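You operate a simulated robot arm through the tools that you are given. There is no shell and no other tool.

You are at the controls of a simulated robot arm. One attempt, no reset.

TASK
Fill the blue bucket to its dark band with cold water and put it back.
Fine: stand it under the steel tap first; use the blue tap lever and shut it; spill nothing. Set down upright: blue bucket. Where these are worked on the way, their far stop is far enough and under half their travel is too little: blue tap lever.
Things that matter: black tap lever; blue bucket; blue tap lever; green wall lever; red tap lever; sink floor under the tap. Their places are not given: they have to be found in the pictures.

The check looks at the end state, three seconds after you hand in, the way a careful person would. Anything else that was tipped, shoved, dropped, spilled or broken makes it a failure.

THE ROBOT
A 6-joint arm with a two-finger parallel gripper, fixed in place. Base frame: the origin is at the foot of the arm, x ahead of it, y to its left, z up. Units: mm, degrees, N and s.
With the tool pointing down near the work surface it reaches from about 280 to 640 mm from the base axis. Its first joint turns from -115.0 to 115.0 degrees. Payload 3.43 kg.
The tool frame sits at the grasp point between the pads (the TCP): z along the fingers, y along the line on which they close. The tips reach 34 mm beyond it. The gripper opens to 128 mm. The fingers are 24 mm wide and 12 mm thick; the gripper's body (48 by 130 mm) begins 96 mm behind the TCP.
Orientation is that of the tool frame in the base frame, as a unit quaternion [w, x, y, z]. With the fingers straight down and closing along the base's y, the tool's x points along the base's -x, its y along +y and its z along -z.

THE INTERFACE
- The arm moves only by the tool send_rows. Its argument "moves" is a list of rows, each a list of 3 entries, a list of its own where there are three numbers: the finger opening in mm, from 0 to 128, then the shift along the tool's x, y, z in mm, then the turn, a rotation vector about the tool's x, y, z in degrees. In form: [[jaw, [x, y, z], [wx, wy, wz]], ...]. A call has 1 to 20 rows; each row is the pose to reach, as a shift and turn from the pose commanded when the call began, along the tool's axes at that moment. Rows are played at 5 a second. More than 50 mm and 8.6 degrees between two rows, or a gripper value outside its range, and nothing of the call is played. Where a pose cannot be reached the arm comes as near as it can. A force on the tool above 40 N (or 10 N above the force at the start of the call, whichever is more), or a blocked arm, ends the call early, and 0.2 s more pass. The fingers move at their own pace (about 153 mm/s each) and stop on an object; they squeeze with about 34 N. The grip force told is the motor's: it shows also when the fingers shut on nothing. Time passes only in rows, and 0.2 s behind the last, so rows that repeat a pose let the fingers close. The reply holds the time, the measured pose of the TCP, the force on the tool along the base axes, the opening and the grip force, in the units named above and with some noise, with the torque about the TCP (base axes, N m) and any sound that the robot's microphone picked up.
- Cameras (640 x 400 px; columns grow to the right, rows downward): "scene" is fixed at [399.1, -500.8, 1641.6]; the picture's right is [0.64, -0.77, 0.00], its down [-0.75, -0.61, -0.25] and it looks along [0.19, 0.16, -0.97] (base axes); focal length 251 px, centre (320, 200). "wrist" rides on the gripper at [76, -11, -160] in the tool frame; the picture's right is [0.15, 0.99, 0.00], its down [-0.88, 0.13, -0.46] and it looks along [-0.45, 0.07, 0.89] (tool axes); focal length 234 px, centre (320, 200).
- snapshot(camera): a new picture of that camera. It takes no simulated time.
- move_column(by): slides the trunk up (or, below 0, down) by that many mm; the arm rides with it, the base frame stays. It gives what a move gives, with no picture.
- locate(camera, pixels): there is no depth. For up to 12 entries [column, row, z] of the newest picture of that camera ("zoom" is the newest enlarged one), the place [x, y] in the base frame at which the ray of that pixel passes the height z, good to about 2 mm. It takes no simulated time.
- inspect(camera, box): a new picture of the part [left, top, right, bottom] of that camera's present view, enlarged. It takes no simulated time.
- finish_job(): hands the job in; it is judged then, once.

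Leave the gripper open and the arm clear of the work at the hand-in unless told otherwise.

The tools are called after ">>>" as a command line: name --argument value ..., lists and objects as JSON in quotes. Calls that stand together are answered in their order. send_rows: Moves the arm, as the interface text tells. Its arguments: {"type":"object","properties":{"moves":{"type":"array","items":{"type":"array"}}},"required":["moves"]} The other tools are called the same way: move_column (by) slides the trunk up or down; snapshot (camera) takes a picture; locate (camera, pixels) gives the place at which the rays of pixels pass given heights; inspect (camera, box) takes an enlarged picture of a part of a camera's view; finish_job () hands the job in.

At the start:

```text
clock: 0.0
position: [312.9, -207.8, 1267.1]
tool_rot: [0.001, 0.0, 1.0, 0.0]
wrist_force: [-0.3, -0.9, -0.5]
ft_torque: [0.03, 0.0, 0.01]
opening: 128.1
grip_force: 0.1
trunk travel left (down, up): [-753.0, 237.0]
```

scene: 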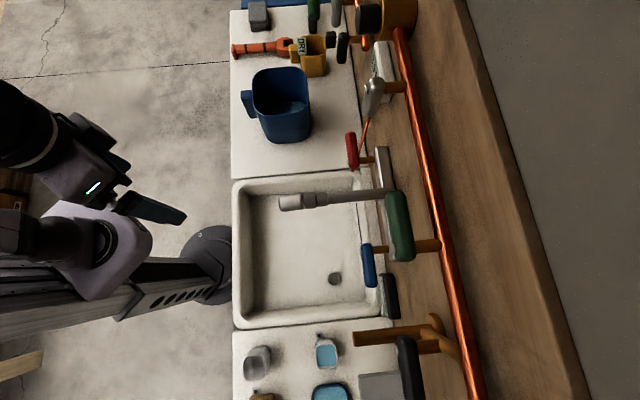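
wrist: 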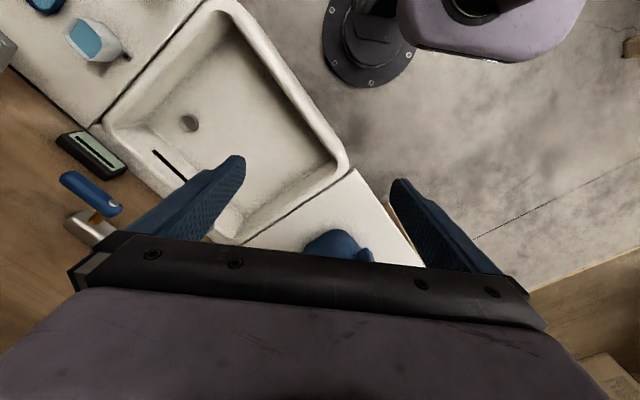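

I see the blue bucket around (281,105), the red lever at (352,150), the blue lever at (368,265), the green lever at (400,227) and the sink. I'll enlarge these areas first.

>>> inspect --camera "scene" --box '[220, 0, 420, 125]'

>>> inspect --camera "scene" --box '[230, 120, 470, 270]'

>>> inspect --camera "scene" --box '[230, 230, 470, 400]'

```text
3.20 times, centred on (320, 62) of scene
```

zoom: 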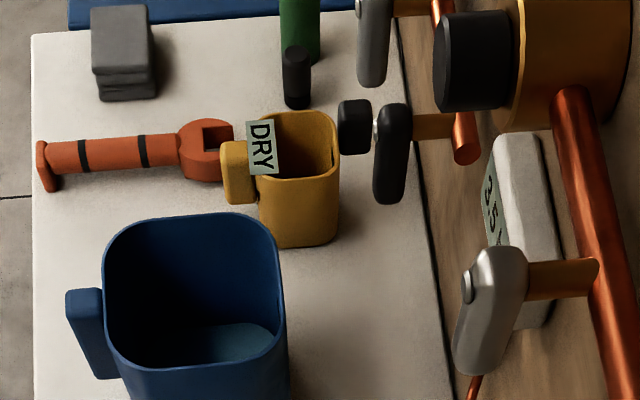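

```text
2.67 times, centred on (350, 195) of scene
```

zoom: 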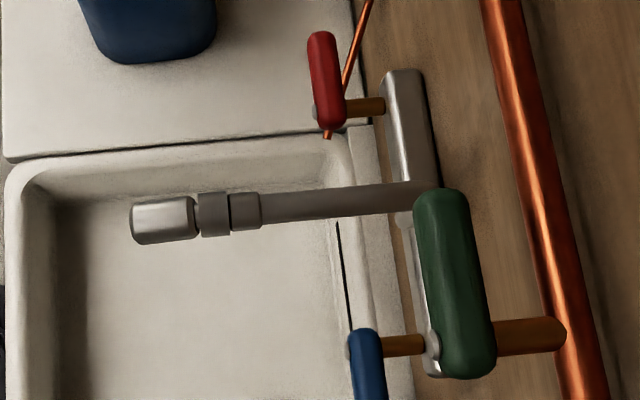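

```text
2.35 times, centred on (350, 315) of scene
```

zoom: 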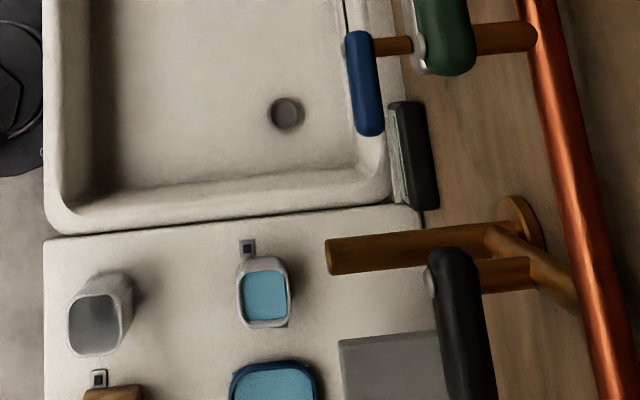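

Next I enlarge parts of the wrist view to compare the two cameras.

>>> inspect --camera "wrist" --box '[0, 0, 260, 260]'

>>> inspect --camera "scene" --box '[350, 0, 430, 60]'

>>> inspect --camera "scene" --box '[360, 50, 420, 120]'

>>> inspect --camera "scene" --box '[350, 230, 430, 330]'

>>> inspect --camera "scene" --box '[230, 320, 430, 400]'

>>> inspect --camera "scene" --box '[235, 60, 315, 150]'

```text
1.54 times, centred on (130, 130) of wrist
```

zoom: 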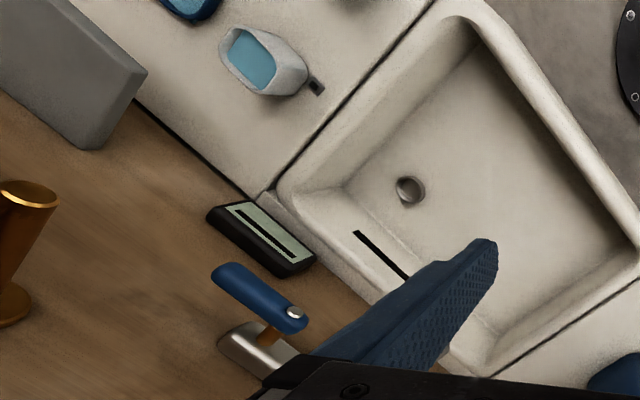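

```text
6.67 times, centred on (390, 30) of scene
```

zoom: 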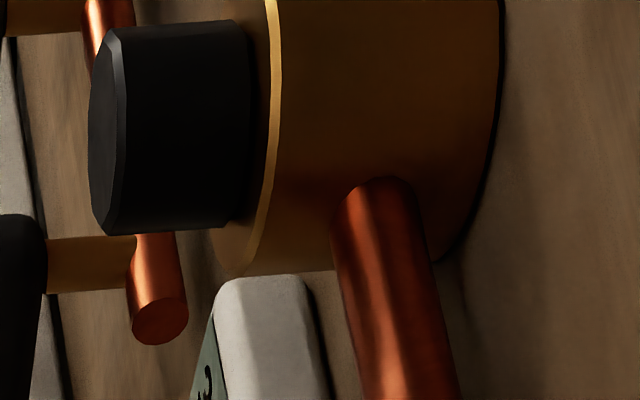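

```text
5.71 times, centred on (390, 85) of scene
```

zoom: 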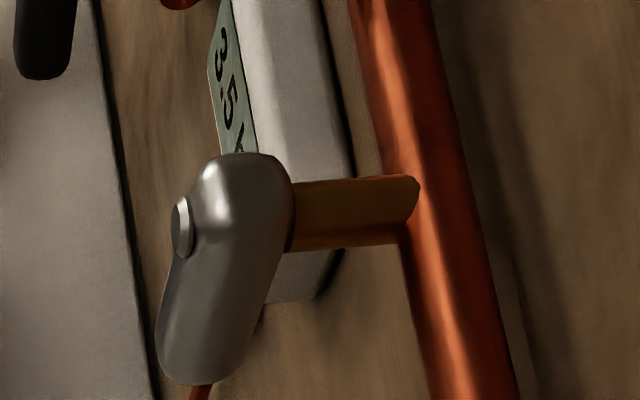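

```text
4.00 times, centred on (390, 280) of scene
```

zoom: 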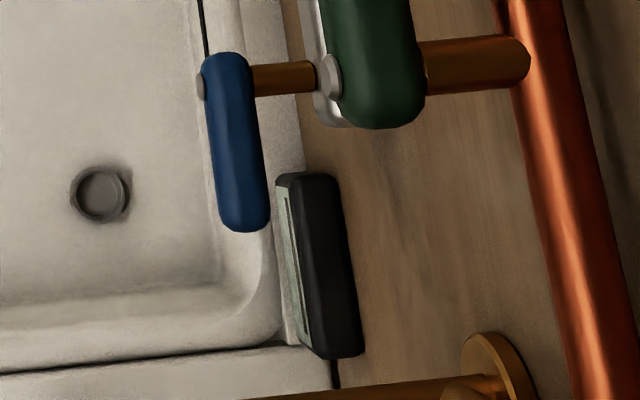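

```text
3.20 times, centred on (330, 360) of scene
```

zoom: 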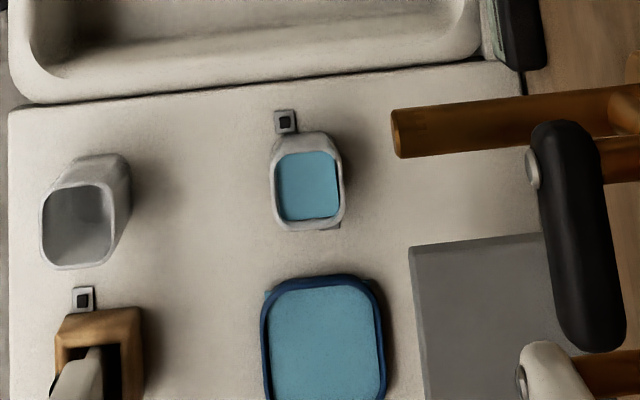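

```text
4.44 times, centred on (275, 105) of scene
```

zoom: 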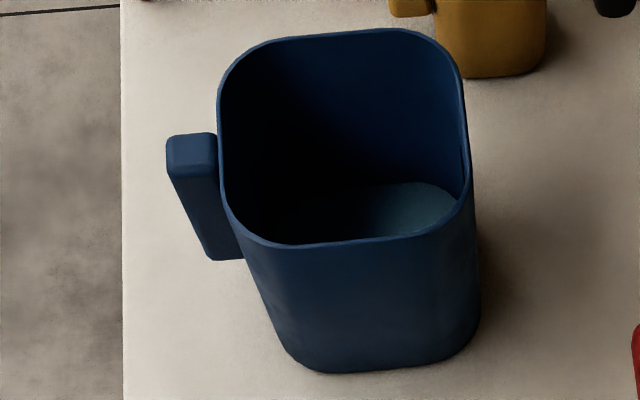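

I'll triangulate the drain: it is at scene (334,279) and wrist (188,123). I'll also locate the sink's front-right and other corners at several heights.

>>> locate --camera "scene" --pixels '[[334, 279, 400], [334, 279, 600], [334, 279, 800], [334, 279, 1000], [232, 330, 600], [232, 330, 800], [232, 330, 1000], [210, 250, 0]]'

>>> locate --camera "wrist" --pixels '[[188, 123, 400], [188, 123, 600], [188, 123, 800], [188, 123, 1000], [237, 2, 600], [237, 2, 800], [237, 2, 1000], [100, 124, 800]]'

```text
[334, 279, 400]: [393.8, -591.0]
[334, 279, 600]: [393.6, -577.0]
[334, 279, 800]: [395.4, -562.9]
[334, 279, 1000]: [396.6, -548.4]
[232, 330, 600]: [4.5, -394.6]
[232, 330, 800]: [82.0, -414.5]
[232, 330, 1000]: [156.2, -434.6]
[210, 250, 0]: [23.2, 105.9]
```

```text
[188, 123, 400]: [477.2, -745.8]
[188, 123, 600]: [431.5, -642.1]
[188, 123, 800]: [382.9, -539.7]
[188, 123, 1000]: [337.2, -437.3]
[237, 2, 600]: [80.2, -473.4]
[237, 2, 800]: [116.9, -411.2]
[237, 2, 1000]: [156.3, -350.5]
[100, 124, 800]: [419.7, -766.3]
```

Drain height comes out near z = 750. Now the back seam corner of the sink (scene (387,317), wrist (92,125)) to get the counter's height.

>>> locate --camera "scene" --pixels '[[387, 317, 800], [387, 317, 850], [387, 317, 900], [387, 317, 950]]'

>>> locate --camera "wrist" --pixels '[[92, 125, 800], [92, 125, 850], [92, 125, 900], [92, 125, 950]]'

```text
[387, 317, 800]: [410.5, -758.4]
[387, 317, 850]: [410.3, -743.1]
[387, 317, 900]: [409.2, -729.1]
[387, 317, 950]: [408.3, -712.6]
```

```text
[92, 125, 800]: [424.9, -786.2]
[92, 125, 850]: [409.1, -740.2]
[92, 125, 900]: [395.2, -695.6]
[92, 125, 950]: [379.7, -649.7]
```

Counter top is at about z = 850. Now I locate the main footprints at that height: sink corners, bucket foot, tap tip, levers (rough).

>>> locate --camera "scene" --pixels '[[232, 182, 850], [232, 330, 850], [360, 170, 850], [398, 320, 850], [265, 137, 850], [285, 143, 850], [308, 132, 850], [230, 10, 850], [328, 5, 850], [231, 95, 850], [367, 170, 850]]'

>>> locate --camera "scene" --pixels '[[250, 195, 750], [250, 310, 750], [345, 205, 750], [355, 300, 750], [291, 202, 1050], [291, 202, 1100], [291, 202, 1150]]'

```text
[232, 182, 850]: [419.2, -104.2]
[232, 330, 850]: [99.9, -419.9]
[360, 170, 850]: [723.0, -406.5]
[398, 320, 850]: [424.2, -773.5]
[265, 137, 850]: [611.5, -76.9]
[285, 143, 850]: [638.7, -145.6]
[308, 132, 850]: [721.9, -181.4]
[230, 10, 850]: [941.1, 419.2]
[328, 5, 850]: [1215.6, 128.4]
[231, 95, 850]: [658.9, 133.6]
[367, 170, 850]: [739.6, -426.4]
```

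```text
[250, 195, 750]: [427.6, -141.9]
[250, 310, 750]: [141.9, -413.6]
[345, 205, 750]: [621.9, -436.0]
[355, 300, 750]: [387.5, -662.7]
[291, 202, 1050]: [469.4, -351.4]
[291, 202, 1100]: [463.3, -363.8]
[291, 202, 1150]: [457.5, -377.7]
```

The counter is turned 45° to the base frame. Its front edge runs at x − y ≈ 523 and the wall normal is (0.71,-0.71). The bucket stands near (690,-90). I'll bring the wrist camera over for a better look at it, staying high.

>>> send_rows --moves '[[128, [-30, 30, -20], [0, 0, 0]], [128, [-60, 60, -40], [0, 0, 0]], [128, [-90, 90, -60], [0, 0, 0]], [128, [-115, 120, -75], [0, 0, 0]], [128, [-137, 148, -83], [0, 0, 0]], [128, [-137, 148, -83], [0, 0, 0]]]'

>>> snapshot --camera "wrist"

>>> snapshot --camera "scene"

```text
clock: 1.4
position: [417.0, -57.3, 1264.2]
tool_rot: [0.002, 0.001, 1.0, 0.0]
wrist_force: [-0.1, 0.1, -0.7]
ft_torque: [-0.01, -0.01, -0.03]
opening: 128.0
grip_force: 0.0
out of reach, approached as far as the arm can: row 1, 2, 3, 4, 5, 6
trunk travel left (down, up): [-753.0, 237.0]
```

```text
taken
```

wrist: 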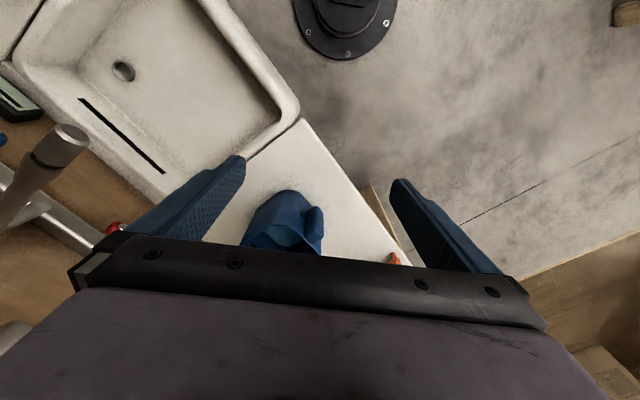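

```text
taken
```

scene: 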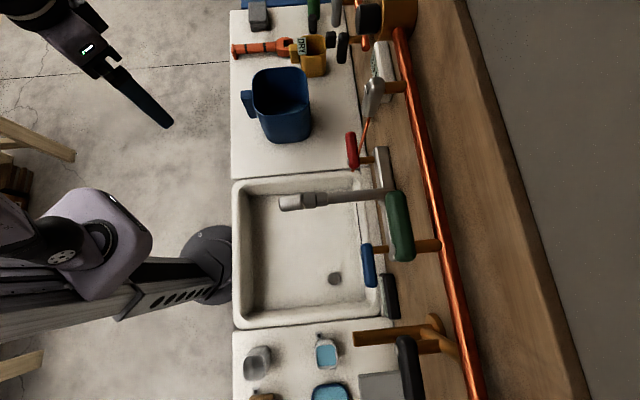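

I enlarge the bucket in the wrist view, around (285,225).

>>> inspect --camera "wrist" --box '[220, 160, 420, 285]'

>>> inspect --camera "wrist" --box '[0, 50, 160, 250]'

```text
3.20 times, centred on (320, 222) of wrist
```

zoom: 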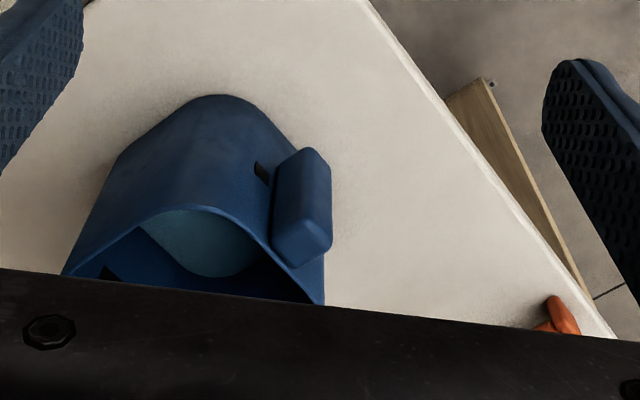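

```text
2.00 times, centred on (80, 150) of wrist
```

zoom: 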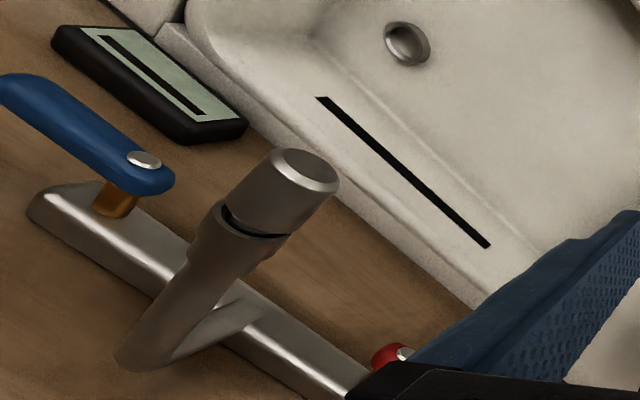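

The bucket's handle is a vertical bar on the side that faces the robot. I want the camera on the far side of the gripper for side approaches (tool x pointing towards the wall), so I turn the tool −135° about its own z in place.

>>> send_rows --moves '[[128, [0, 0, 0], [0, 0, -8.4]], [128, [0, 0, 0], [0, 0, -16.8]], [128, [0, 0, 0], [0, 0, -25.2]], [128, [0, 0, 0], [0, 0, -33.6]], [128, [0, 0, 0], [0, 0, -42]], [128, [0, 0, 0], [0, 0, -50.4]], [128, [0, 0, 0], [0, 0, -58.8]], [128, [0, 0, 0], [0, 0, -67.2]], [128, [0, 0, 0], [0, 0, -75.6]], [128, [0, 0, 0], [0, 0, -84]], [128, [0, 0, 0], [0, 0, -92.4]], [128, [0, 0, 0], [0, 0, -100.8]], [128, [0, 0, 0], [0, 0, -109.2]], [128, [0, 0, 0], [0, 0, -117.6]], [128, [0, 0, 0], [0, 0, -126]], [128, [0, 0, 0], [0, 0, -134.4]], [128, [0, 0, 0], [0, 0, -135]]]'

>>> snapshot --camera "wrist"

```text
clock: 5.0
position: [414.9, -59.3, 1265.1]
tool_rot: [0.001, 0.925, -0.381, 0.0]
wrist_force: [0.5, -0.5, -0.5]
ft_torque: [0.0, -0.04, 0.02]
opening: 128.1
grip_force: 0.0
trunk travel left (down, up): [-753.0, 237.0]
```

```text
taken
```

wrist: 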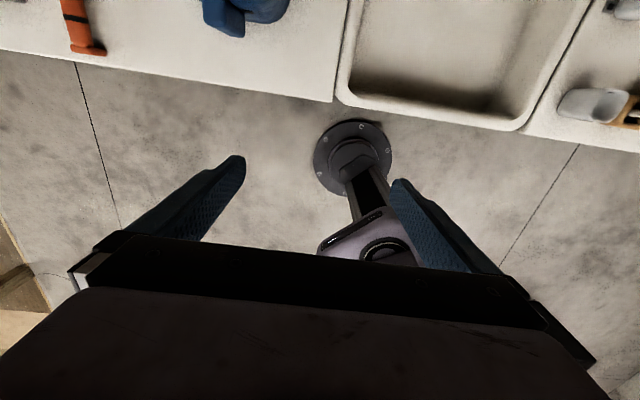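

Orientation is as wanted (tool x towards the wall). Now I tilt the tool about its y so that the fingers point out towards the wall and the camera looks over the bucket.

>>> send_rows --moves '[[128, [0, 0, 0], [0, 8, 0]], [128, [0, 0, 0], [0, 16, 0]], [128, [0, 0, 0], [0, 24, 0]], [128, [0, 0, 0], [0, 32, 0]], [128, [0, 0, 0], [0, 40, 0]], [128, [0, 0, 0], [0, 40, 0]]]'

>>> snapshot --camera "wrist"

>>> snapshot --camera "scene"

```text
clock: 6.4
position: [415.5, -60.2, 1264.2]
tool_rot: [0.131, 0.868, -0.36, 0.317]
wrist_force: [0.4, -0.2, -0.3]
ft_torque: [0.0, -0.01, 0.0]
opening: 128.0
grip_force: 0.0
trunk travel left (down, up): [-753.0, 237.0]
```

```text
taken
```

wrist: 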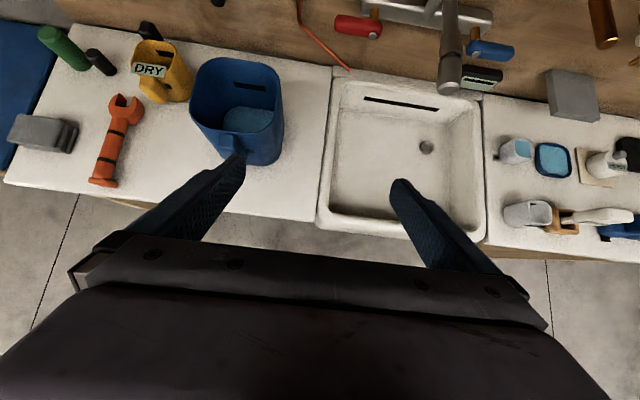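

```text
taken
```

scene: 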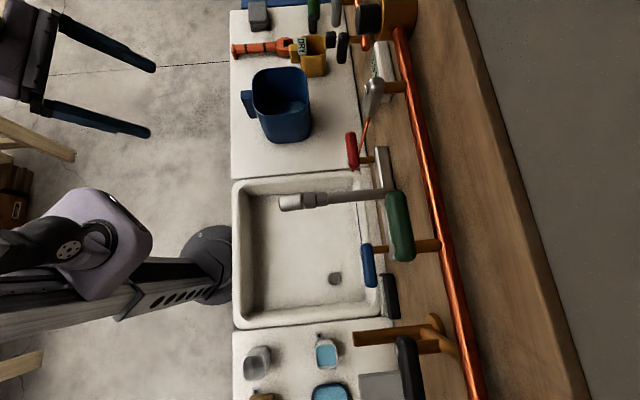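

Excellent view. I enlarge the bucket interior (236,105) and the tap.

>>> inspect --camera "wrist" --box '[170, 45, 310, 175]'

>>> inspect --camera "wrist" --box '[280, 0, 540, 160]'

>>> inspect --camera "wrist" --box '[480, 60, 640, 250]'

```text
3.08 times, centred on (240, 110) of wrist
```

zoom: 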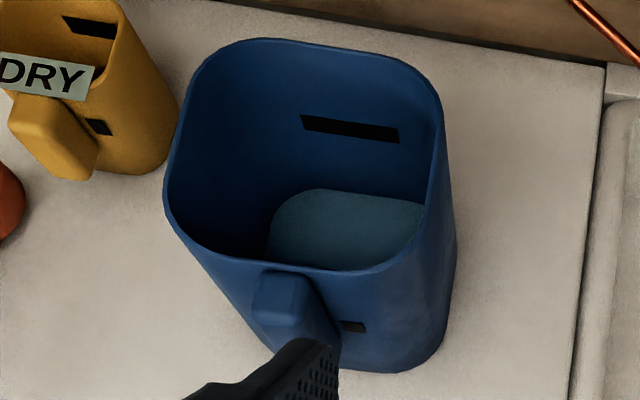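

```text
2.46 times, centred on (410, 80) of wrist
```

zoom: 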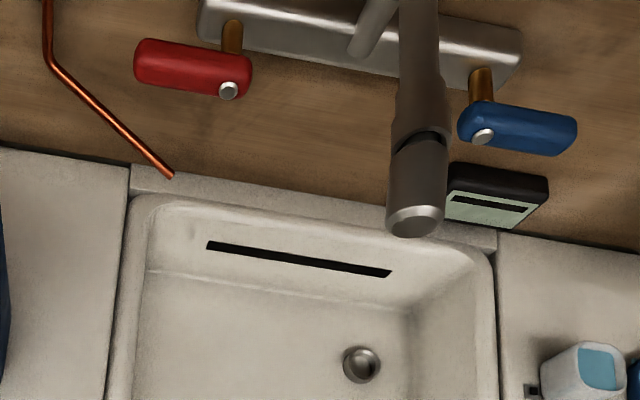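

```text
2.11 times, centred on (560, 155) of wrist
```

zoom: 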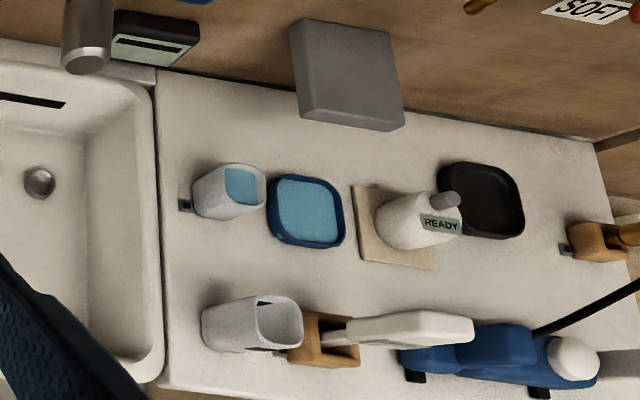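

The bucket has a dark band inside, at zoom (350,128), and outside at (352,327). Now I triangulate the handle top (scene (246,94), wrist (227,138)) and the nozzle face (scene (283,202), wrist (411,89)).

>>> locate --camera "scene" --pixels '[[246.2, 93.7, 950], [246.2, 93.7, 1000], [246.2, 93.7, 1050], [283, 203, 1000], [283, 203, 1050], [283, 203, 1100], [283, 203, 1150], [366, 252, 1000], [366, 252, 1050], [366, 252, 1100], [349, 136, 1000], [349, 136, 1050]]'

>>> locate --camera "wrist" --pixels '[[227, 137.6, 950], [227, 137.6, 1000], [227, 137.6, 1050], [448, 90, 1000], [448, 90, 1050], [448, 90, 1100], [448, 90, 1150], [475, 55, 1000], [475, 55, 1050], [475, 55, 1100], [372, 36, 1000], [372, 36, 1050]]'

```text
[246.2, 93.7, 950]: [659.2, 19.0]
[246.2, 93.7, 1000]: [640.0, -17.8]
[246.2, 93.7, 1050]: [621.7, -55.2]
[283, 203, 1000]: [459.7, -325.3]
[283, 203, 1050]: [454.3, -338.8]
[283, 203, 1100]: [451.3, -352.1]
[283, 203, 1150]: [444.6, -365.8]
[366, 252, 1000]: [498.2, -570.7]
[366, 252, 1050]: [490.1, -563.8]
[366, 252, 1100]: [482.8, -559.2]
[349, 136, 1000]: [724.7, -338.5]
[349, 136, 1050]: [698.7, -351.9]
```

```text
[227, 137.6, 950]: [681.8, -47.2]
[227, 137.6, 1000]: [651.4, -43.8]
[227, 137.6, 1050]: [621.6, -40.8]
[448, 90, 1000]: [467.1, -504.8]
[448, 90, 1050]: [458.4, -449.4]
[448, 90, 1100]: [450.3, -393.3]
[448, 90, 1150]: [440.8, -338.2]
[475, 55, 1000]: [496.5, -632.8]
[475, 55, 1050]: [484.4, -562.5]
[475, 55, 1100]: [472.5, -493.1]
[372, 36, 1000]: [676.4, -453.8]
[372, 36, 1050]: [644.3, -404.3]
```

I triangulate the rim's near side (scene (252.5,96), wrist (227,132)), the far side (scene (306.5,87), wrist (240,61)), and the left/right sides.

>>> locate --camera "scene" --pixels '[[252.5, 96, 1000], [252.5, 96, 1050], [252.5, 96, 1075], [306.5, 87, 1000], [306.5, 87, 1050], [306.5, 87, 1075], [277, 68, 1050], [281, 114, 1050]]'

>>> locate --camera "wrist" --pixels '[[227, 132, 1000], [227, 132, 1050], [227, 132, 1075], [240, 61, 1000], [240, 61, 1050], [240, 61, 1075], [190, 100, 1050], [280, 88, 1050]]'

```text
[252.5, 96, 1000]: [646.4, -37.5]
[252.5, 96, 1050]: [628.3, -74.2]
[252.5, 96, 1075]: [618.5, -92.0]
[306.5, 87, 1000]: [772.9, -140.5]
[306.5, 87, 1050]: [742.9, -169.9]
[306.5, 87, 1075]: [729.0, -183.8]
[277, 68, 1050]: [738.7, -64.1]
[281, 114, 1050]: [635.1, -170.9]
```

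```text
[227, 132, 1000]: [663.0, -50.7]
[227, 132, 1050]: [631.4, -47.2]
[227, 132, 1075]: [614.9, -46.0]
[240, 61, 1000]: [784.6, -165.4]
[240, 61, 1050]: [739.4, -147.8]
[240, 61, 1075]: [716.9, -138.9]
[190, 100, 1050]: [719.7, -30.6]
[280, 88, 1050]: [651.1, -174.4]
```

The rim stands at z ≈ 1028, with sides about 155 mm, so the handle must be used. I bring the camera closer to the handle, keeping the fingertips above the rim, and check.

>>> send_rows --moves '[[128, [-5.6, -24.8, 31], [0, 0, 0]], [128, [-11.2, -49.6, 62], [0, 0, 0]], [128, [-16.8, -74.4, 93], [0, 0, 0]], [128, [-22.4, -99.2, 124], [0, 0, 0]], [128, [-28, -124, 155], [0, 0, 0]], [128, [-33.5, -149, 186], [0, 0, 0]], [128, [-33.5, -149, 186], [0, 0, 0]]]'

>>> snapshot --camera "wrist"

>>> snapshot --camera "scene"

```text
clock: 8.0
position: [586.9, -20.6, 1101.7]
tool_rot: [0.13, 0.868, -0.359, 0.316]
wrist_force: [-0.5, -0.2, -0.3]
ft_torque: [0.03, -0.03, 0.03]
opening: 128.1
grip_force: 0.0
trunk travel left (down, up): [-753.0, 237.0]
```

```text
taken
```

wrist: 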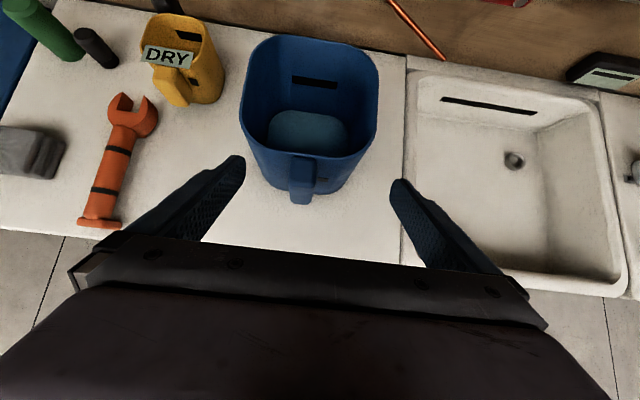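

```text
taken
```

scene: 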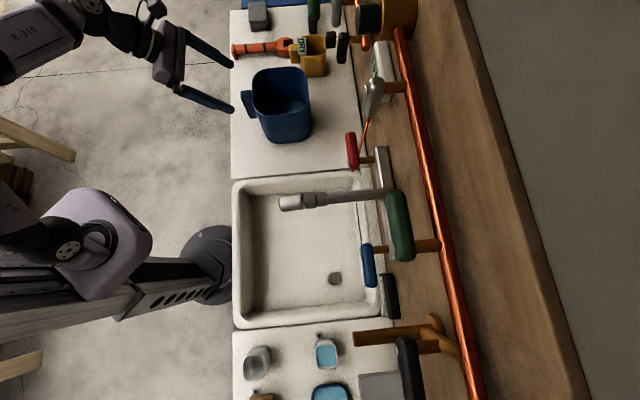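

The view is good; I enlarge the bucket with its handle at (303,175).

>>> inspect --camera "wrist" --box '[230, 25, 400, 215]'

>>> inspect --camera "wrist" --box '[270, 135, 350, 215]'

```text
2.11 times, centred on (315, 120) of wrist
```

zoom: 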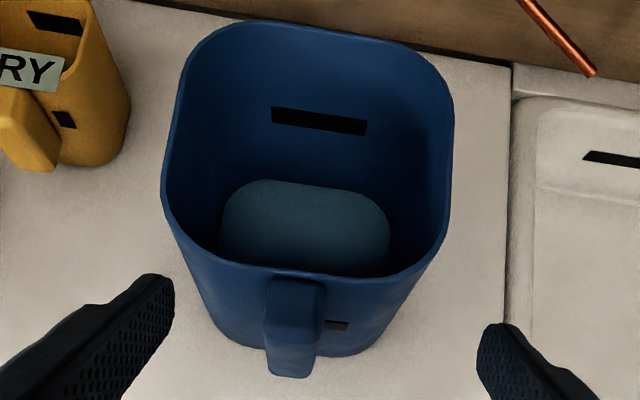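

```text
5.00 times, centred on (310, 175) of wrist
```

zoom: 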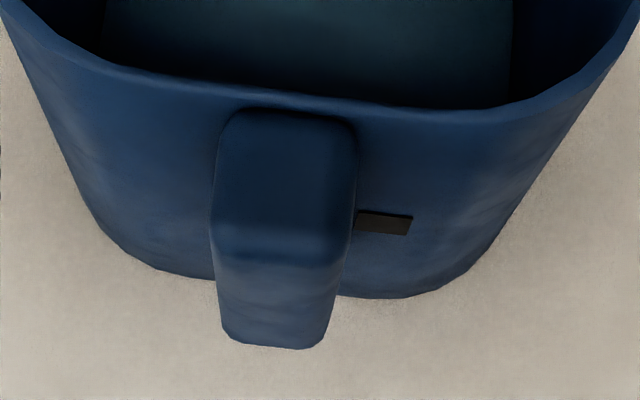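

The handle is a solid upright fin on the near wall, about 28 mm wide. I now measure it, the dark band (wrist (314.5,120)) and the bucket's foot precisely from this view.

>>> locate --camera "wrist" --pixels '[[314.5, 120, 900], [314.5, 120, 950], [314.5, 120, 1000], [295, 155, 1028], [313, 37, 1028], [242, 110, 1028], [378, 105, 1028], [303, 164, 1028], [303, 188, 1028], [304, 204, 900], [304, 204, 850]]'

>>> locate --camera "wrist" --pixels '[[292, 180, 1028], [316, 180, 1028], [322, 178, 950], [322, 178, 1000], [260, 182, 850], [345, 188, 850], [310, 110, 860], [310, 151, 860], [268, 130, 860], [347, 130, 860], [419, 60, 850]]'

```text
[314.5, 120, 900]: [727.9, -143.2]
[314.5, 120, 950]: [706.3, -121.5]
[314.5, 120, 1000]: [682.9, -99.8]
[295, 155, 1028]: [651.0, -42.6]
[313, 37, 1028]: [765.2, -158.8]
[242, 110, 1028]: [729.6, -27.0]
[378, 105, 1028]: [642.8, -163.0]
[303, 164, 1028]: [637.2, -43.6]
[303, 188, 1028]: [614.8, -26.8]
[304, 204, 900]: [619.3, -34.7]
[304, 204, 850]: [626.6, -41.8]
```

```text
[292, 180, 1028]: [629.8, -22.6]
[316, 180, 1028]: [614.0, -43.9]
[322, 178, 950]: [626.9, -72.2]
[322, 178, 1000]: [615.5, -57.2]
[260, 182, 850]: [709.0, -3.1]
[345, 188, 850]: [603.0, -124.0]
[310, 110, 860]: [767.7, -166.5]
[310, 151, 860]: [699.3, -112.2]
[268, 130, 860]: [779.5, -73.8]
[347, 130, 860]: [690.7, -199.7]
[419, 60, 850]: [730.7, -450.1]
```

I mis-converted the band's row; it is at wrist (314.5,82). I re-measure the band and the floor patch edges.

>>> locate --camera "wrist" --pixels '[[314.5, 82, 900], [314.5, 82, 950], [314.5, 82, 980], [310, 110.5, 860], [310, 110.5, 900], [270, 130, 860], [270, 130, 900], [347, 130, 860], [347, 130, 900], [322.4, 180, 950], [322.4, 180, 900]]'

>>> inspect --camera "wrist" --box '[265, 60, 365, 160]'

```text
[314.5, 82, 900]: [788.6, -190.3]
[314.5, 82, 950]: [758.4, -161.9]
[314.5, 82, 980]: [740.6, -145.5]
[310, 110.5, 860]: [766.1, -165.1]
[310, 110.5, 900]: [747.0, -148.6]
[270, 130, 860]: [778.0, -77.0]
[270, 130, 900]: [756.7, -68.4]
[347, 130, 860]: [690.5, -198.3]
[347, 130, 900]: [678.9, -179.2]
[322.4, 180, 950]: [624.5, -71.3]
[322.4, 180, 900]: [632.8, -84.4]
```

```text
4.00 times, centred on (315, 110) of wrist
```

zoom: 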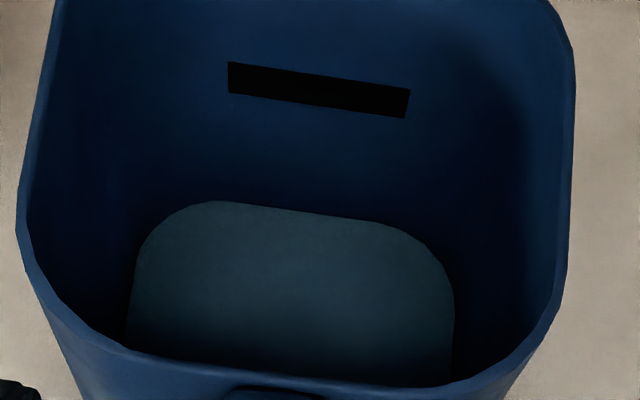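

The band is at z ≈ 953, i.e. about 103 mm above the bucket's foot. Before grasping I look at the tap and levers from the front: I shift to the sink's middle and turn the tool to horizontal, staying in front of everything.

>>> send_rows --moves '[[128, [-4.6, 37, -10.1], [0, 5, 0]], [128, [-9.1, 74, -20.2], [0, 10, 0]], [128, [-13.7, 111, -30.3], [0, 15, 0]], [128, [-18.3, 148, -40.4], [0, 20, 0]], [128, [-22.9, 185, -50.5], [0, 25, 0]], [128, [-27.4, 222, -60.6], [0, 30, 0]], [128, [-32, 259, -70.7], [0, 35, 0]], [128, [-36.6, 296, -80.8], [0, 40, 0]], [128, [-41.1, 333, -90.9], [0, 45, 0]], [128, [-45.7, 370, -101], [0, 50, 0]], [128, [-45.7, 370, -101], [0, 50, 0]]]'

>>> snapshot --camera "wrist"

>>> snapshot --camera "scene"

```text
clock: 10.4
position: [435.3, -216.8, 1202.2]
tool_rot: [0.27, 0.653, -0.27, 0.653]
wrist_force: [-0.6, 0.0, 0.6]
ft_torque: [-0.02, -0.01, 0.01]
opening: 128.2
grip_force: 0.0
out of reach, approached as far as the arm can: row 5, 6, 7, 8, 9, 10, 11
trunk travel left (down, up): [-753.0, 237.0]
```

```text
taken
```

wrist: 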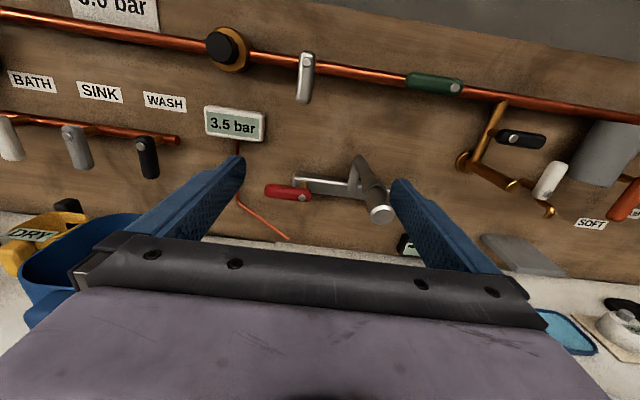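

```text
taken
```

scene: 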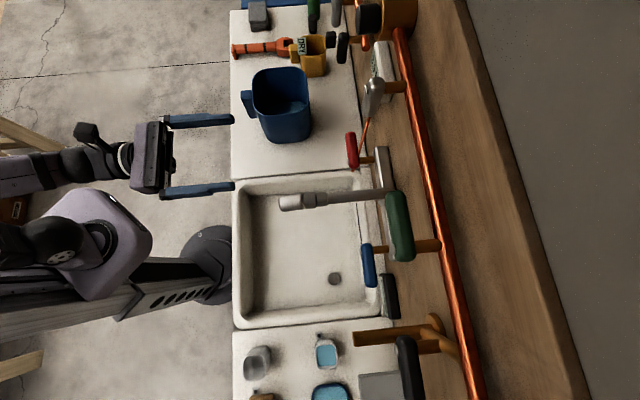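

This shows the wall: labels, pressure gauge "3.5 bar", green lever in line with the pipe. I enlarge for details.

>>> inspect --camera "wrist" --box '[0, 0, 280, 180]'

>>> inspect --camera "wrist" --box '[230, 30, 480, 260]'

>>> inspect --camera "wrist" --box '[400, 50, 640, 270]'

```text
2.22 times, centred on (140, 90) of wrist
```

zoom: 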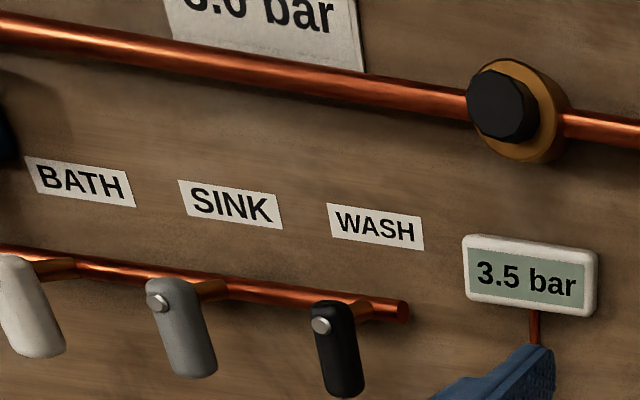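

```text
1.74 times, centred on (355, 145) of wrist
```

zoom: 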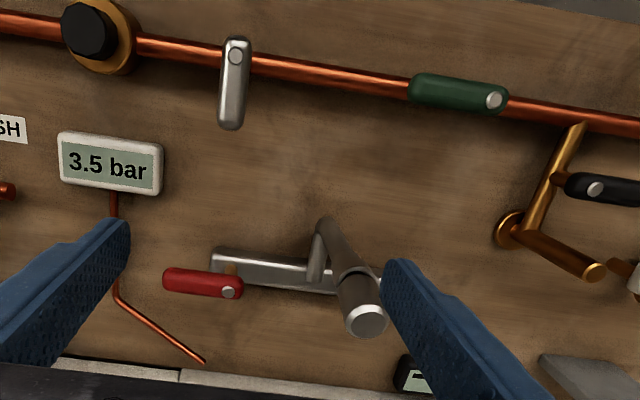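

```text
1.82 times, centred on (520, 160) of wrist
```

zoom: 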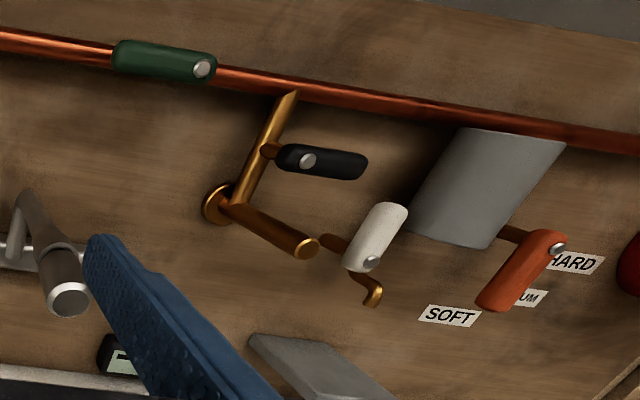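

Black lever belongs to the brass tap; green is in line with the pipe. Neither needs touching at present. I triangulate the nozzle end (scene (281,203), wrist (381,213)) and the spout's rear end.

>>> locate --camera "scene" --pixels '[[281, 202, 1080], [281, 202, 1110], [281, 202, 1140], [281, 202, 1170], [291, 202, 1080], [291, 202, 1110], [291, 202, 1140], [388, 197, 1100], [388, 197, 1150], [388, 197, 1200]]'

>>> locate --camera "wrist" --pixels '[[381, 213, 1080], [381, 213, 1110], [381, 213, 1140], [381, 213, 1170], [381, 205, 1080], [381, 205, 1110], [381, 205, 1140], [360, 160, 1100], [360, 160, 1150], [360, 160, 1200]]'

```text
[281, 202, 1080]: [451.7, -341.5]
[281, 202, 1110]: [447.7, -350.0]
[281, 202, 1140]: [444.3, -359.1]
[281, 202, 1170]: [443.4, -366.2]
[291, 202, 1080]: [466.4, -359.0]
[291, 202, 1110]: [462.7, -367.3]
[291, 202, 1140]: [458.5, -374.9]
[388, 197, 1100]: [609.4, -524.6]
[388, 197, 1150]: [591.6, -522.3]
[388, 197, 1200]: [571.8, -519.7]
```

```text
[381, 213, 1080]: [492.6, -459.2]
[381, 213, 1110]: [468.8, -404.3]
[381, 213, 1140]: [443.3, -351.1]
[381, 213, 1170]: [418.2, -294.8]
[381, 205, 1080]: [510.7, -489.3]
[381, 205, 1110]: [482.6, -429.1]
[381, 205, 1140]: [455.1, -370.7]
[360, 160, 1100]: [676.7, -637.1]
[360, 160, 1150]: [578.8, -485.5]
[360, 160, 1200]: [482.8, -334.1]
```

The spout is level at z ≈ 1140 and ends at about u=61, v=567 in wall coordinates (u along the wall, v towards it). That is base (444,-358). Next I raise the trunk by 100 for reach, then move to a pre-grasp above the bucket's handle with the tool tilted 15° from straight down.

>>> move_column --by 100

>>> send_rows --moves '[[128, [-20.2, -26.2, -2.2], [0, -7.5, 0]], [128, [-40.4, -52.4, -4.4], [0, -15, 0]], [128, [-60.6, -78.6, -6.6], [0, -22.5, 0]], [128, [-80.8, -104.8, -8.8], [0, -30, 0]], [128, [-101, -131, -11], [0, -37.5, 0]], [128, [-121.2, -157.2, -13.2], [0, -45, 0]], [128, [-141.4, -183.4, -15.4], [0, -52.5, 0]], [128, [-161.6, -209.6, -17.6], [0, -60, 0]], [128, [-181.8, -235.8, -19.8], [0, -67.5, 0]], [128, [-202, -262, -22], [0, -75, 0]], [128, [-202, -262, -22], [0, -75, 0]]]'

>>> snapshot --camera "wrist"

>>> snapshot --camera "scene"

```text
clock: 11.7
position: [434.9, -216.9, 1301.6]
tool_rot: [0.27, 0.654, -0.27, 0.653]
wrist_force: [-0.9, -0.4, -0.4]
ft_torque: [-0.04, -0.02, 0.0]
opening: 128.0
grip_force: 0.0
trunk travel left (down, up): [-853.0, 137.0]
```

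```text
clock: 14.1
position: [602.3, -16.2, 1100.7]
tool_rot: [0.049, 0.916, -0.379, 0.12]
wrist_force: [-0.4, -0.5, 0.2]
ft_torque: [0.03, -0.01, -0.04]
opening: 127.8
grip_force: 0.0
trunk travel left (down, up): [-853.0, 137.0]
```

```text
taken
```

wrist: 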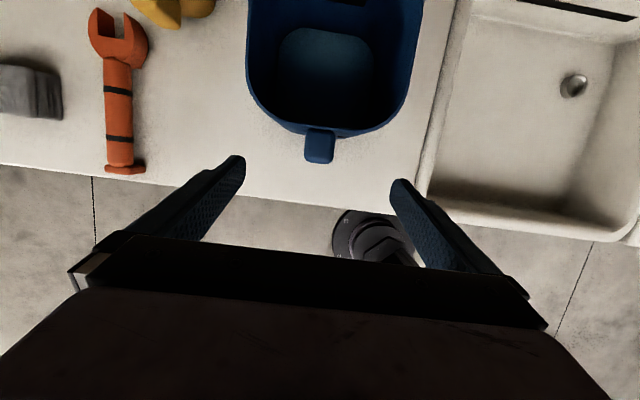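

```text
taken
```

scene: 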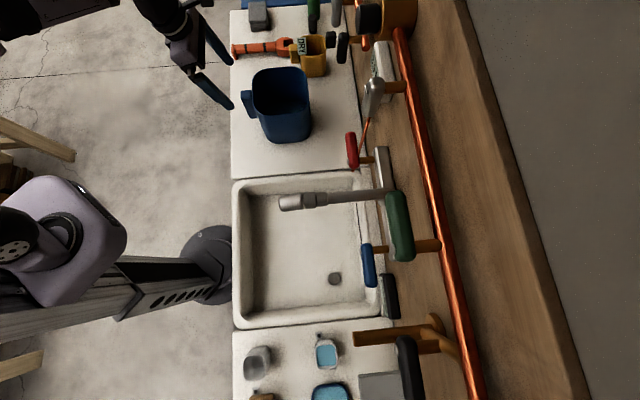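

Pre-grasp reached. I enlarge the handle from above, at (320,146), to measure its sides.

>>> inspect --camera "wrist" --box '[280, 105, 360, 185]'

```text
5.00 times, centred on (320, 145) of wrist
```

zoom: 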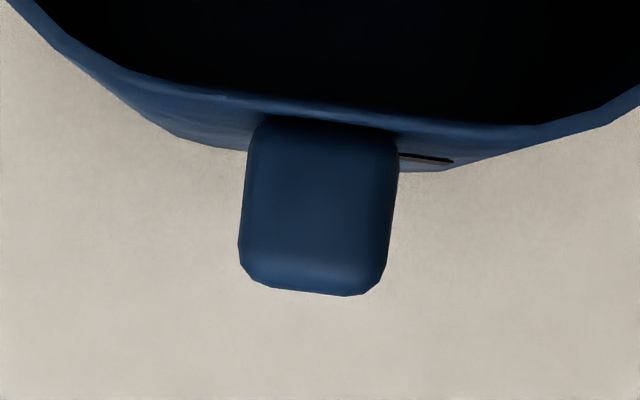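

>>> locate --camera "zoom" --pixels '[[243, 220, 1010], [392, 220, 1010], [315, 293, 1010], [315, 293, 960], [325, 120, 1010], [280, 105, 1028], [540, 123, 1028], [30, 5, 1028], [248, 135, 1010], [398, 140, 1010], [425, 158, 950]]'

```text
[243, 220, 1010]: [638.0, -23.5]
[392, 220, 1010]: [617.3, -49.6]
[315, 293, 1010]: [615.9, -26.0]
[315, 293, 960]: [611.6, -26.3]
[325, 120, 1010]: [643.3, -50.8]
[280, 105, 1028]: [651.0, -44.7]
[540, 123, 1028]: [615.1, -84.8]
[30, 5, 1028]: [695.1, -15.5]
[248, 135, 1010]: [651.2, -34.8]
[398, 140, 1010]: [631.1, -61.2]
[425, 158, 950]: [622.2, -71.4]
```

The handle's centre is at u≈418, v 454–491, turned about 4°. I turn the tool by 4° to match and go down along its axis so the fingers straddle the handle, still open.

>>> send_rows --moves '[[128, [-1, -1, 30], [0.5, 0, -1.9]], [128, [-2, -2, 60], [1.04, 0, -3.86]], [128, [-3, -3, 90], [1.04, 0, -3.86]], [128, [-4, -3, 121.8], [1.04, 0, -3.86]], [128, [-4, -3, 121.8], [1.04, 0, -3.86]]]'

>>> snapshot --camera "wrist"

>>> snapshot --camera "scene"

```text
clock: 15.3
position: [625.6, -33.0, 981.8]
tool_rot: [0.046, 0.929, -0.347, 0.122]
wrist_force: [0.3, -0.4, 1.2]
ft_torque: [-0.02, -0.04, 0.03]
opening: 127.9
grip_force: 0.1
trunk travel left (down, up): [-853.0, 137.0]
```

```text
taken
```

wrist: 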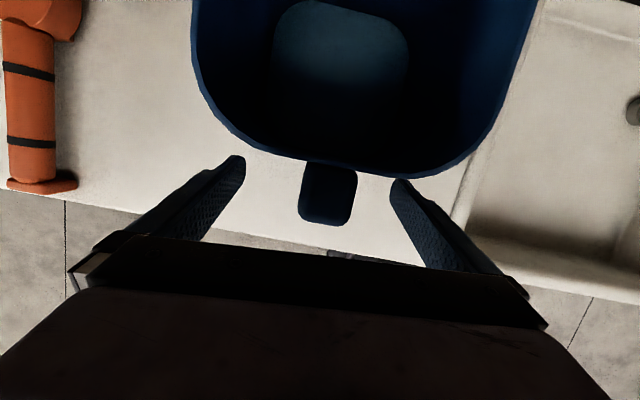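

```text
taken
```

scene: 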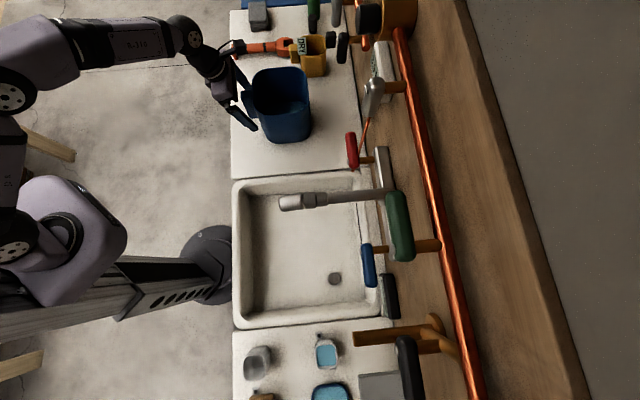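

The handle is between the fingers, centred. I close the gripper on it in place.

>>> send_rows --moves '[[60, [0, 0, 0], [0, 0, 0]], [44, [0, 0, 0], [0, 0, 0]], [36, [0, 0, 0], [0, 0, 0]], [0, [0, 0, 0], [0, 0, 0]], [0, [0, 0, 0], [0, 0, 0]], [0, [0, 0, 0], [0, 0, 0]]]'

>>> snapshot --camera "wrist"

```text
clock: 16.7
position: [625.2, -32.0, 980.8]
tool_rot: [0.045, 0.929, -0.347, 0.121]
wrist_force: [-0.3, -0.3, 0.1]
ft_torque: [0.26, 0.08, 0.04]
opening: 31.9
grip_force: 34.0
trunk travel left (down, up): [-853.0, 137.0]
```

```text
taken
```

wrist: 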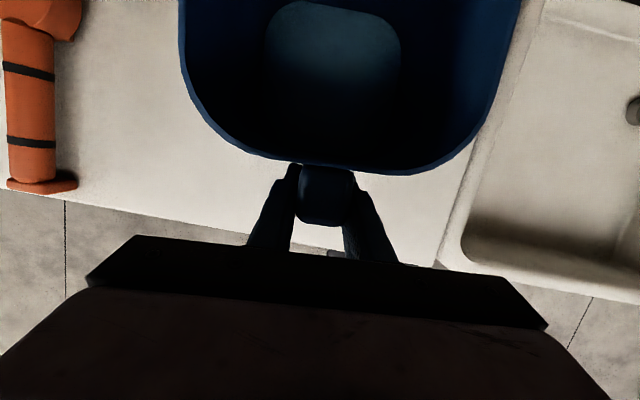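

Gripped (opening 31.9, 34 N). Now a small lift of 15 mm with the trunk to feel the weight and see whether the bucket tilts.

>>> move_column --by 15

>>> snapshot --camera "wrist"

>>> snapshot --camera "scene"

```text
clock: 17.4
position: [625.3, -34.2, 995.4]
tool_rot: [0.046, 0.929, -0.348, 0.121]
wrist_force: [0.0, 0.6, -3.0]
ft_torque: [0.19, 0.22, -0.03]
opening: 31.8
grip_force: 34.0
trunk travel left (down, up): [-868.0, 122.0]
```

```text
taken
```

wrist: 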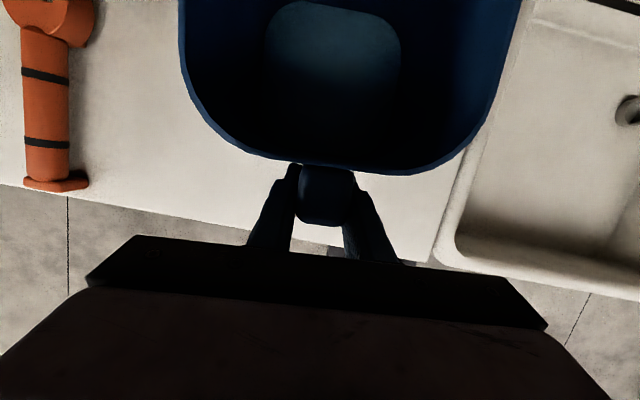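

```text
taken
```

scene: 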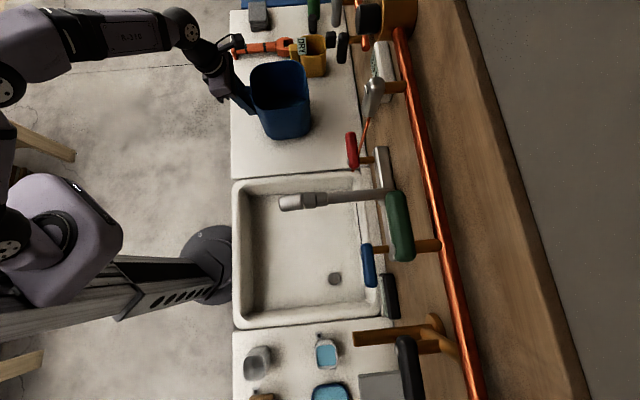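

The bucket weighs about 3 N, it is empty, and it hangs without tilting. I lift 30 mm more and carry it level along the wall to over the sink, with its centre near u=60, v=553.

>>> move_column --by 30

>>> send_rows --moves '[[0, [-3, 24, -0.8], [0, 0, 0]], [0, [-7, 59, -1.9], [0, 0, 0]], [0, [-11.2, 94, -3], [0, 0, 0]], [0, [-15.3, 129, -4.1], [0, 0, 0]], [0, [-19.5, 164, -5.2], [0, 0, 0]], [0, [-23.7, 199, -6.4], [0, 0, 0]], [0, [-27.8, 234, -7.5], [0, 0, 0]], [0, [-32, 269, -8.6], [0, 0, 0]], [0, [-36.2, 304, -9.7], [0, 0, 0]], [0, [-40, 336, -10.8], [0, 0, 0]], [0, [-42.8, 359.8, -11.5], [0, 0, 0]], [0, [-42.8, 359.8, -11.5], [0, 0, 0]]]'

>>> snapshot --camera "scene"

>>> snapshot --camera "wrist"

```text
clock: 18.1
position: [625.2, -32.3, 1027.4]
tool_rot: [0.044, 0.929, -0.347, 0.121]
wrist_force: [0.1, -0.4, -3.4]
ft_torque: [0.18, 0.24, -0.05]
opening: 31.8
grip_force: 34.0
trunk travel left (down, up): [-898.0, 92.0]
```

```text
clock: 20.7
position: [367.1, -258.8, 1022.5]
tool_rot: [0.057, 0.927, -0.352, 0.119]
wrist_force: [0.3, 0.4, -2.5]
ft_torque: [0.19, 0.22, -0.01]
opening: 31.8
grip_force: 33.6
out of reach, approached as far as the arm can: row 10, 11, 12
trunk travel left (down, up): [-898.0, 92.0]
```

```text
taken
```

scene: 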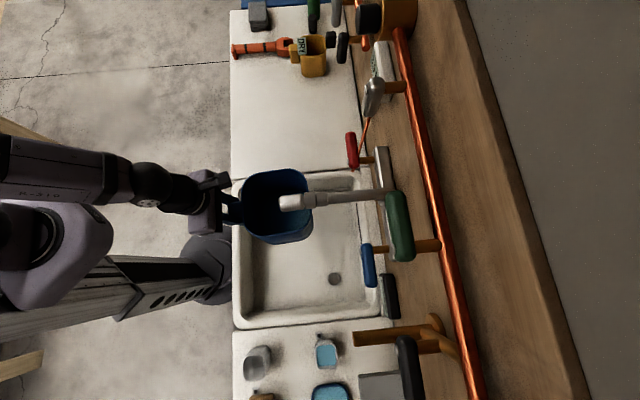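

```text
taken
```

wrist: 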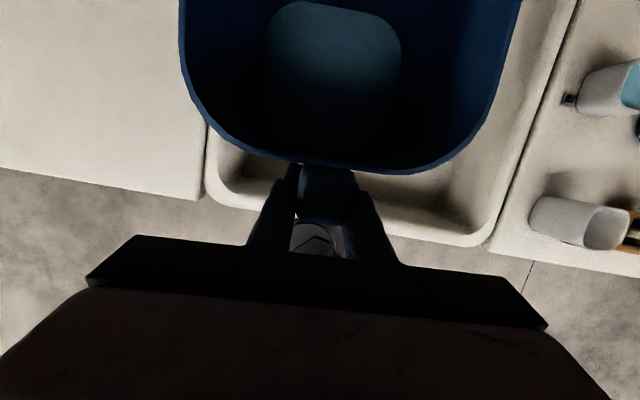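

The arm ended a bit short of the target (u≈77, v≈443), with the bucket still over the sink and upright. I lower 70 mm and see where it settles; the bottom stays above the sink floor.

>>> send_rows --moves '[[0, [-5.2, 0, 19.3], [0, 0, 0]], [0, [-10.4, 0, 38.6], [0, 0, 0]], [0, [-18.1, 0, 67.6], [0, 0, 0]], [0, [-18.1, 0, 67.6], [0, 0, 0]]]'

```text
clock: 21.7
position: [366.5, -259.3, 952.1]
tool_rot: [0.051, 0.928, -0.349, 0.121]
wrist_force: [-0.6, 0.9, -2.5]
ft_torque: [0.17, 0.17, -0.02]
opening: 31.7
grip_force: 33.7
out of reach, approached as far as the arm can: row 1, 2
trunk travel left (down, up): [-898.0, 92.0]
```

Good. It settles where commanded now. I shift 18 mm along the wall to centre the bucket under the spout while lowering another 40 mm.

>>> send_rows --moves '[[0, [-3.4, 9, 19.8], [0, 0, 0]], [0, [-6.8, 18.3, 39.6], [0, 0, 0]], [0, [-6.8, 18.3, 39.6], [0, 0, 0]]]'

>>> snapshot --camera "scene"

>>> snapshot --camera "wrist"

```text
clock: 22.5
position: [361.6, -276.1, 912.3]
tool_rot: [0.059, 0.927, -0.349, 0.126]
wrist_force: [0.0, -0.8, -2.6]
ft_torque: [0.18, 0.18, -0.03]
opening: 31.5
grip_force: 33.7
out of reach, approached as far as the arm can: row 1, 2
trunk travel left (down, up): [-898.0, 92.0]
```

```text
taken
```

scene: 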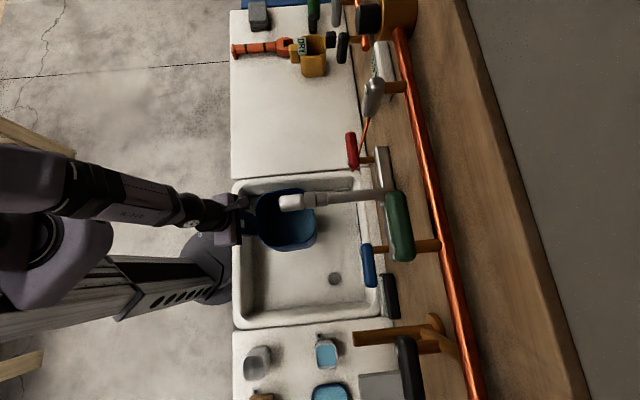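

```text
taken
```

wrist: 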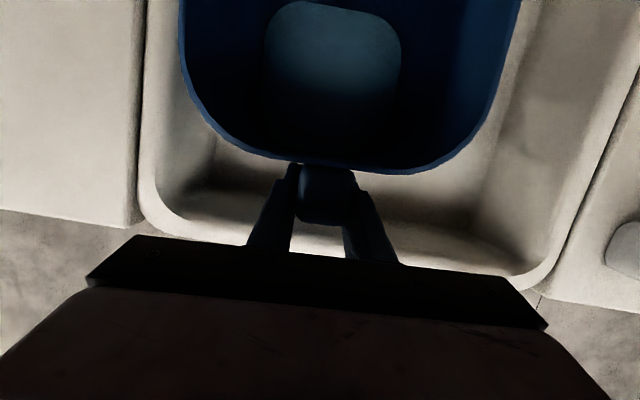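

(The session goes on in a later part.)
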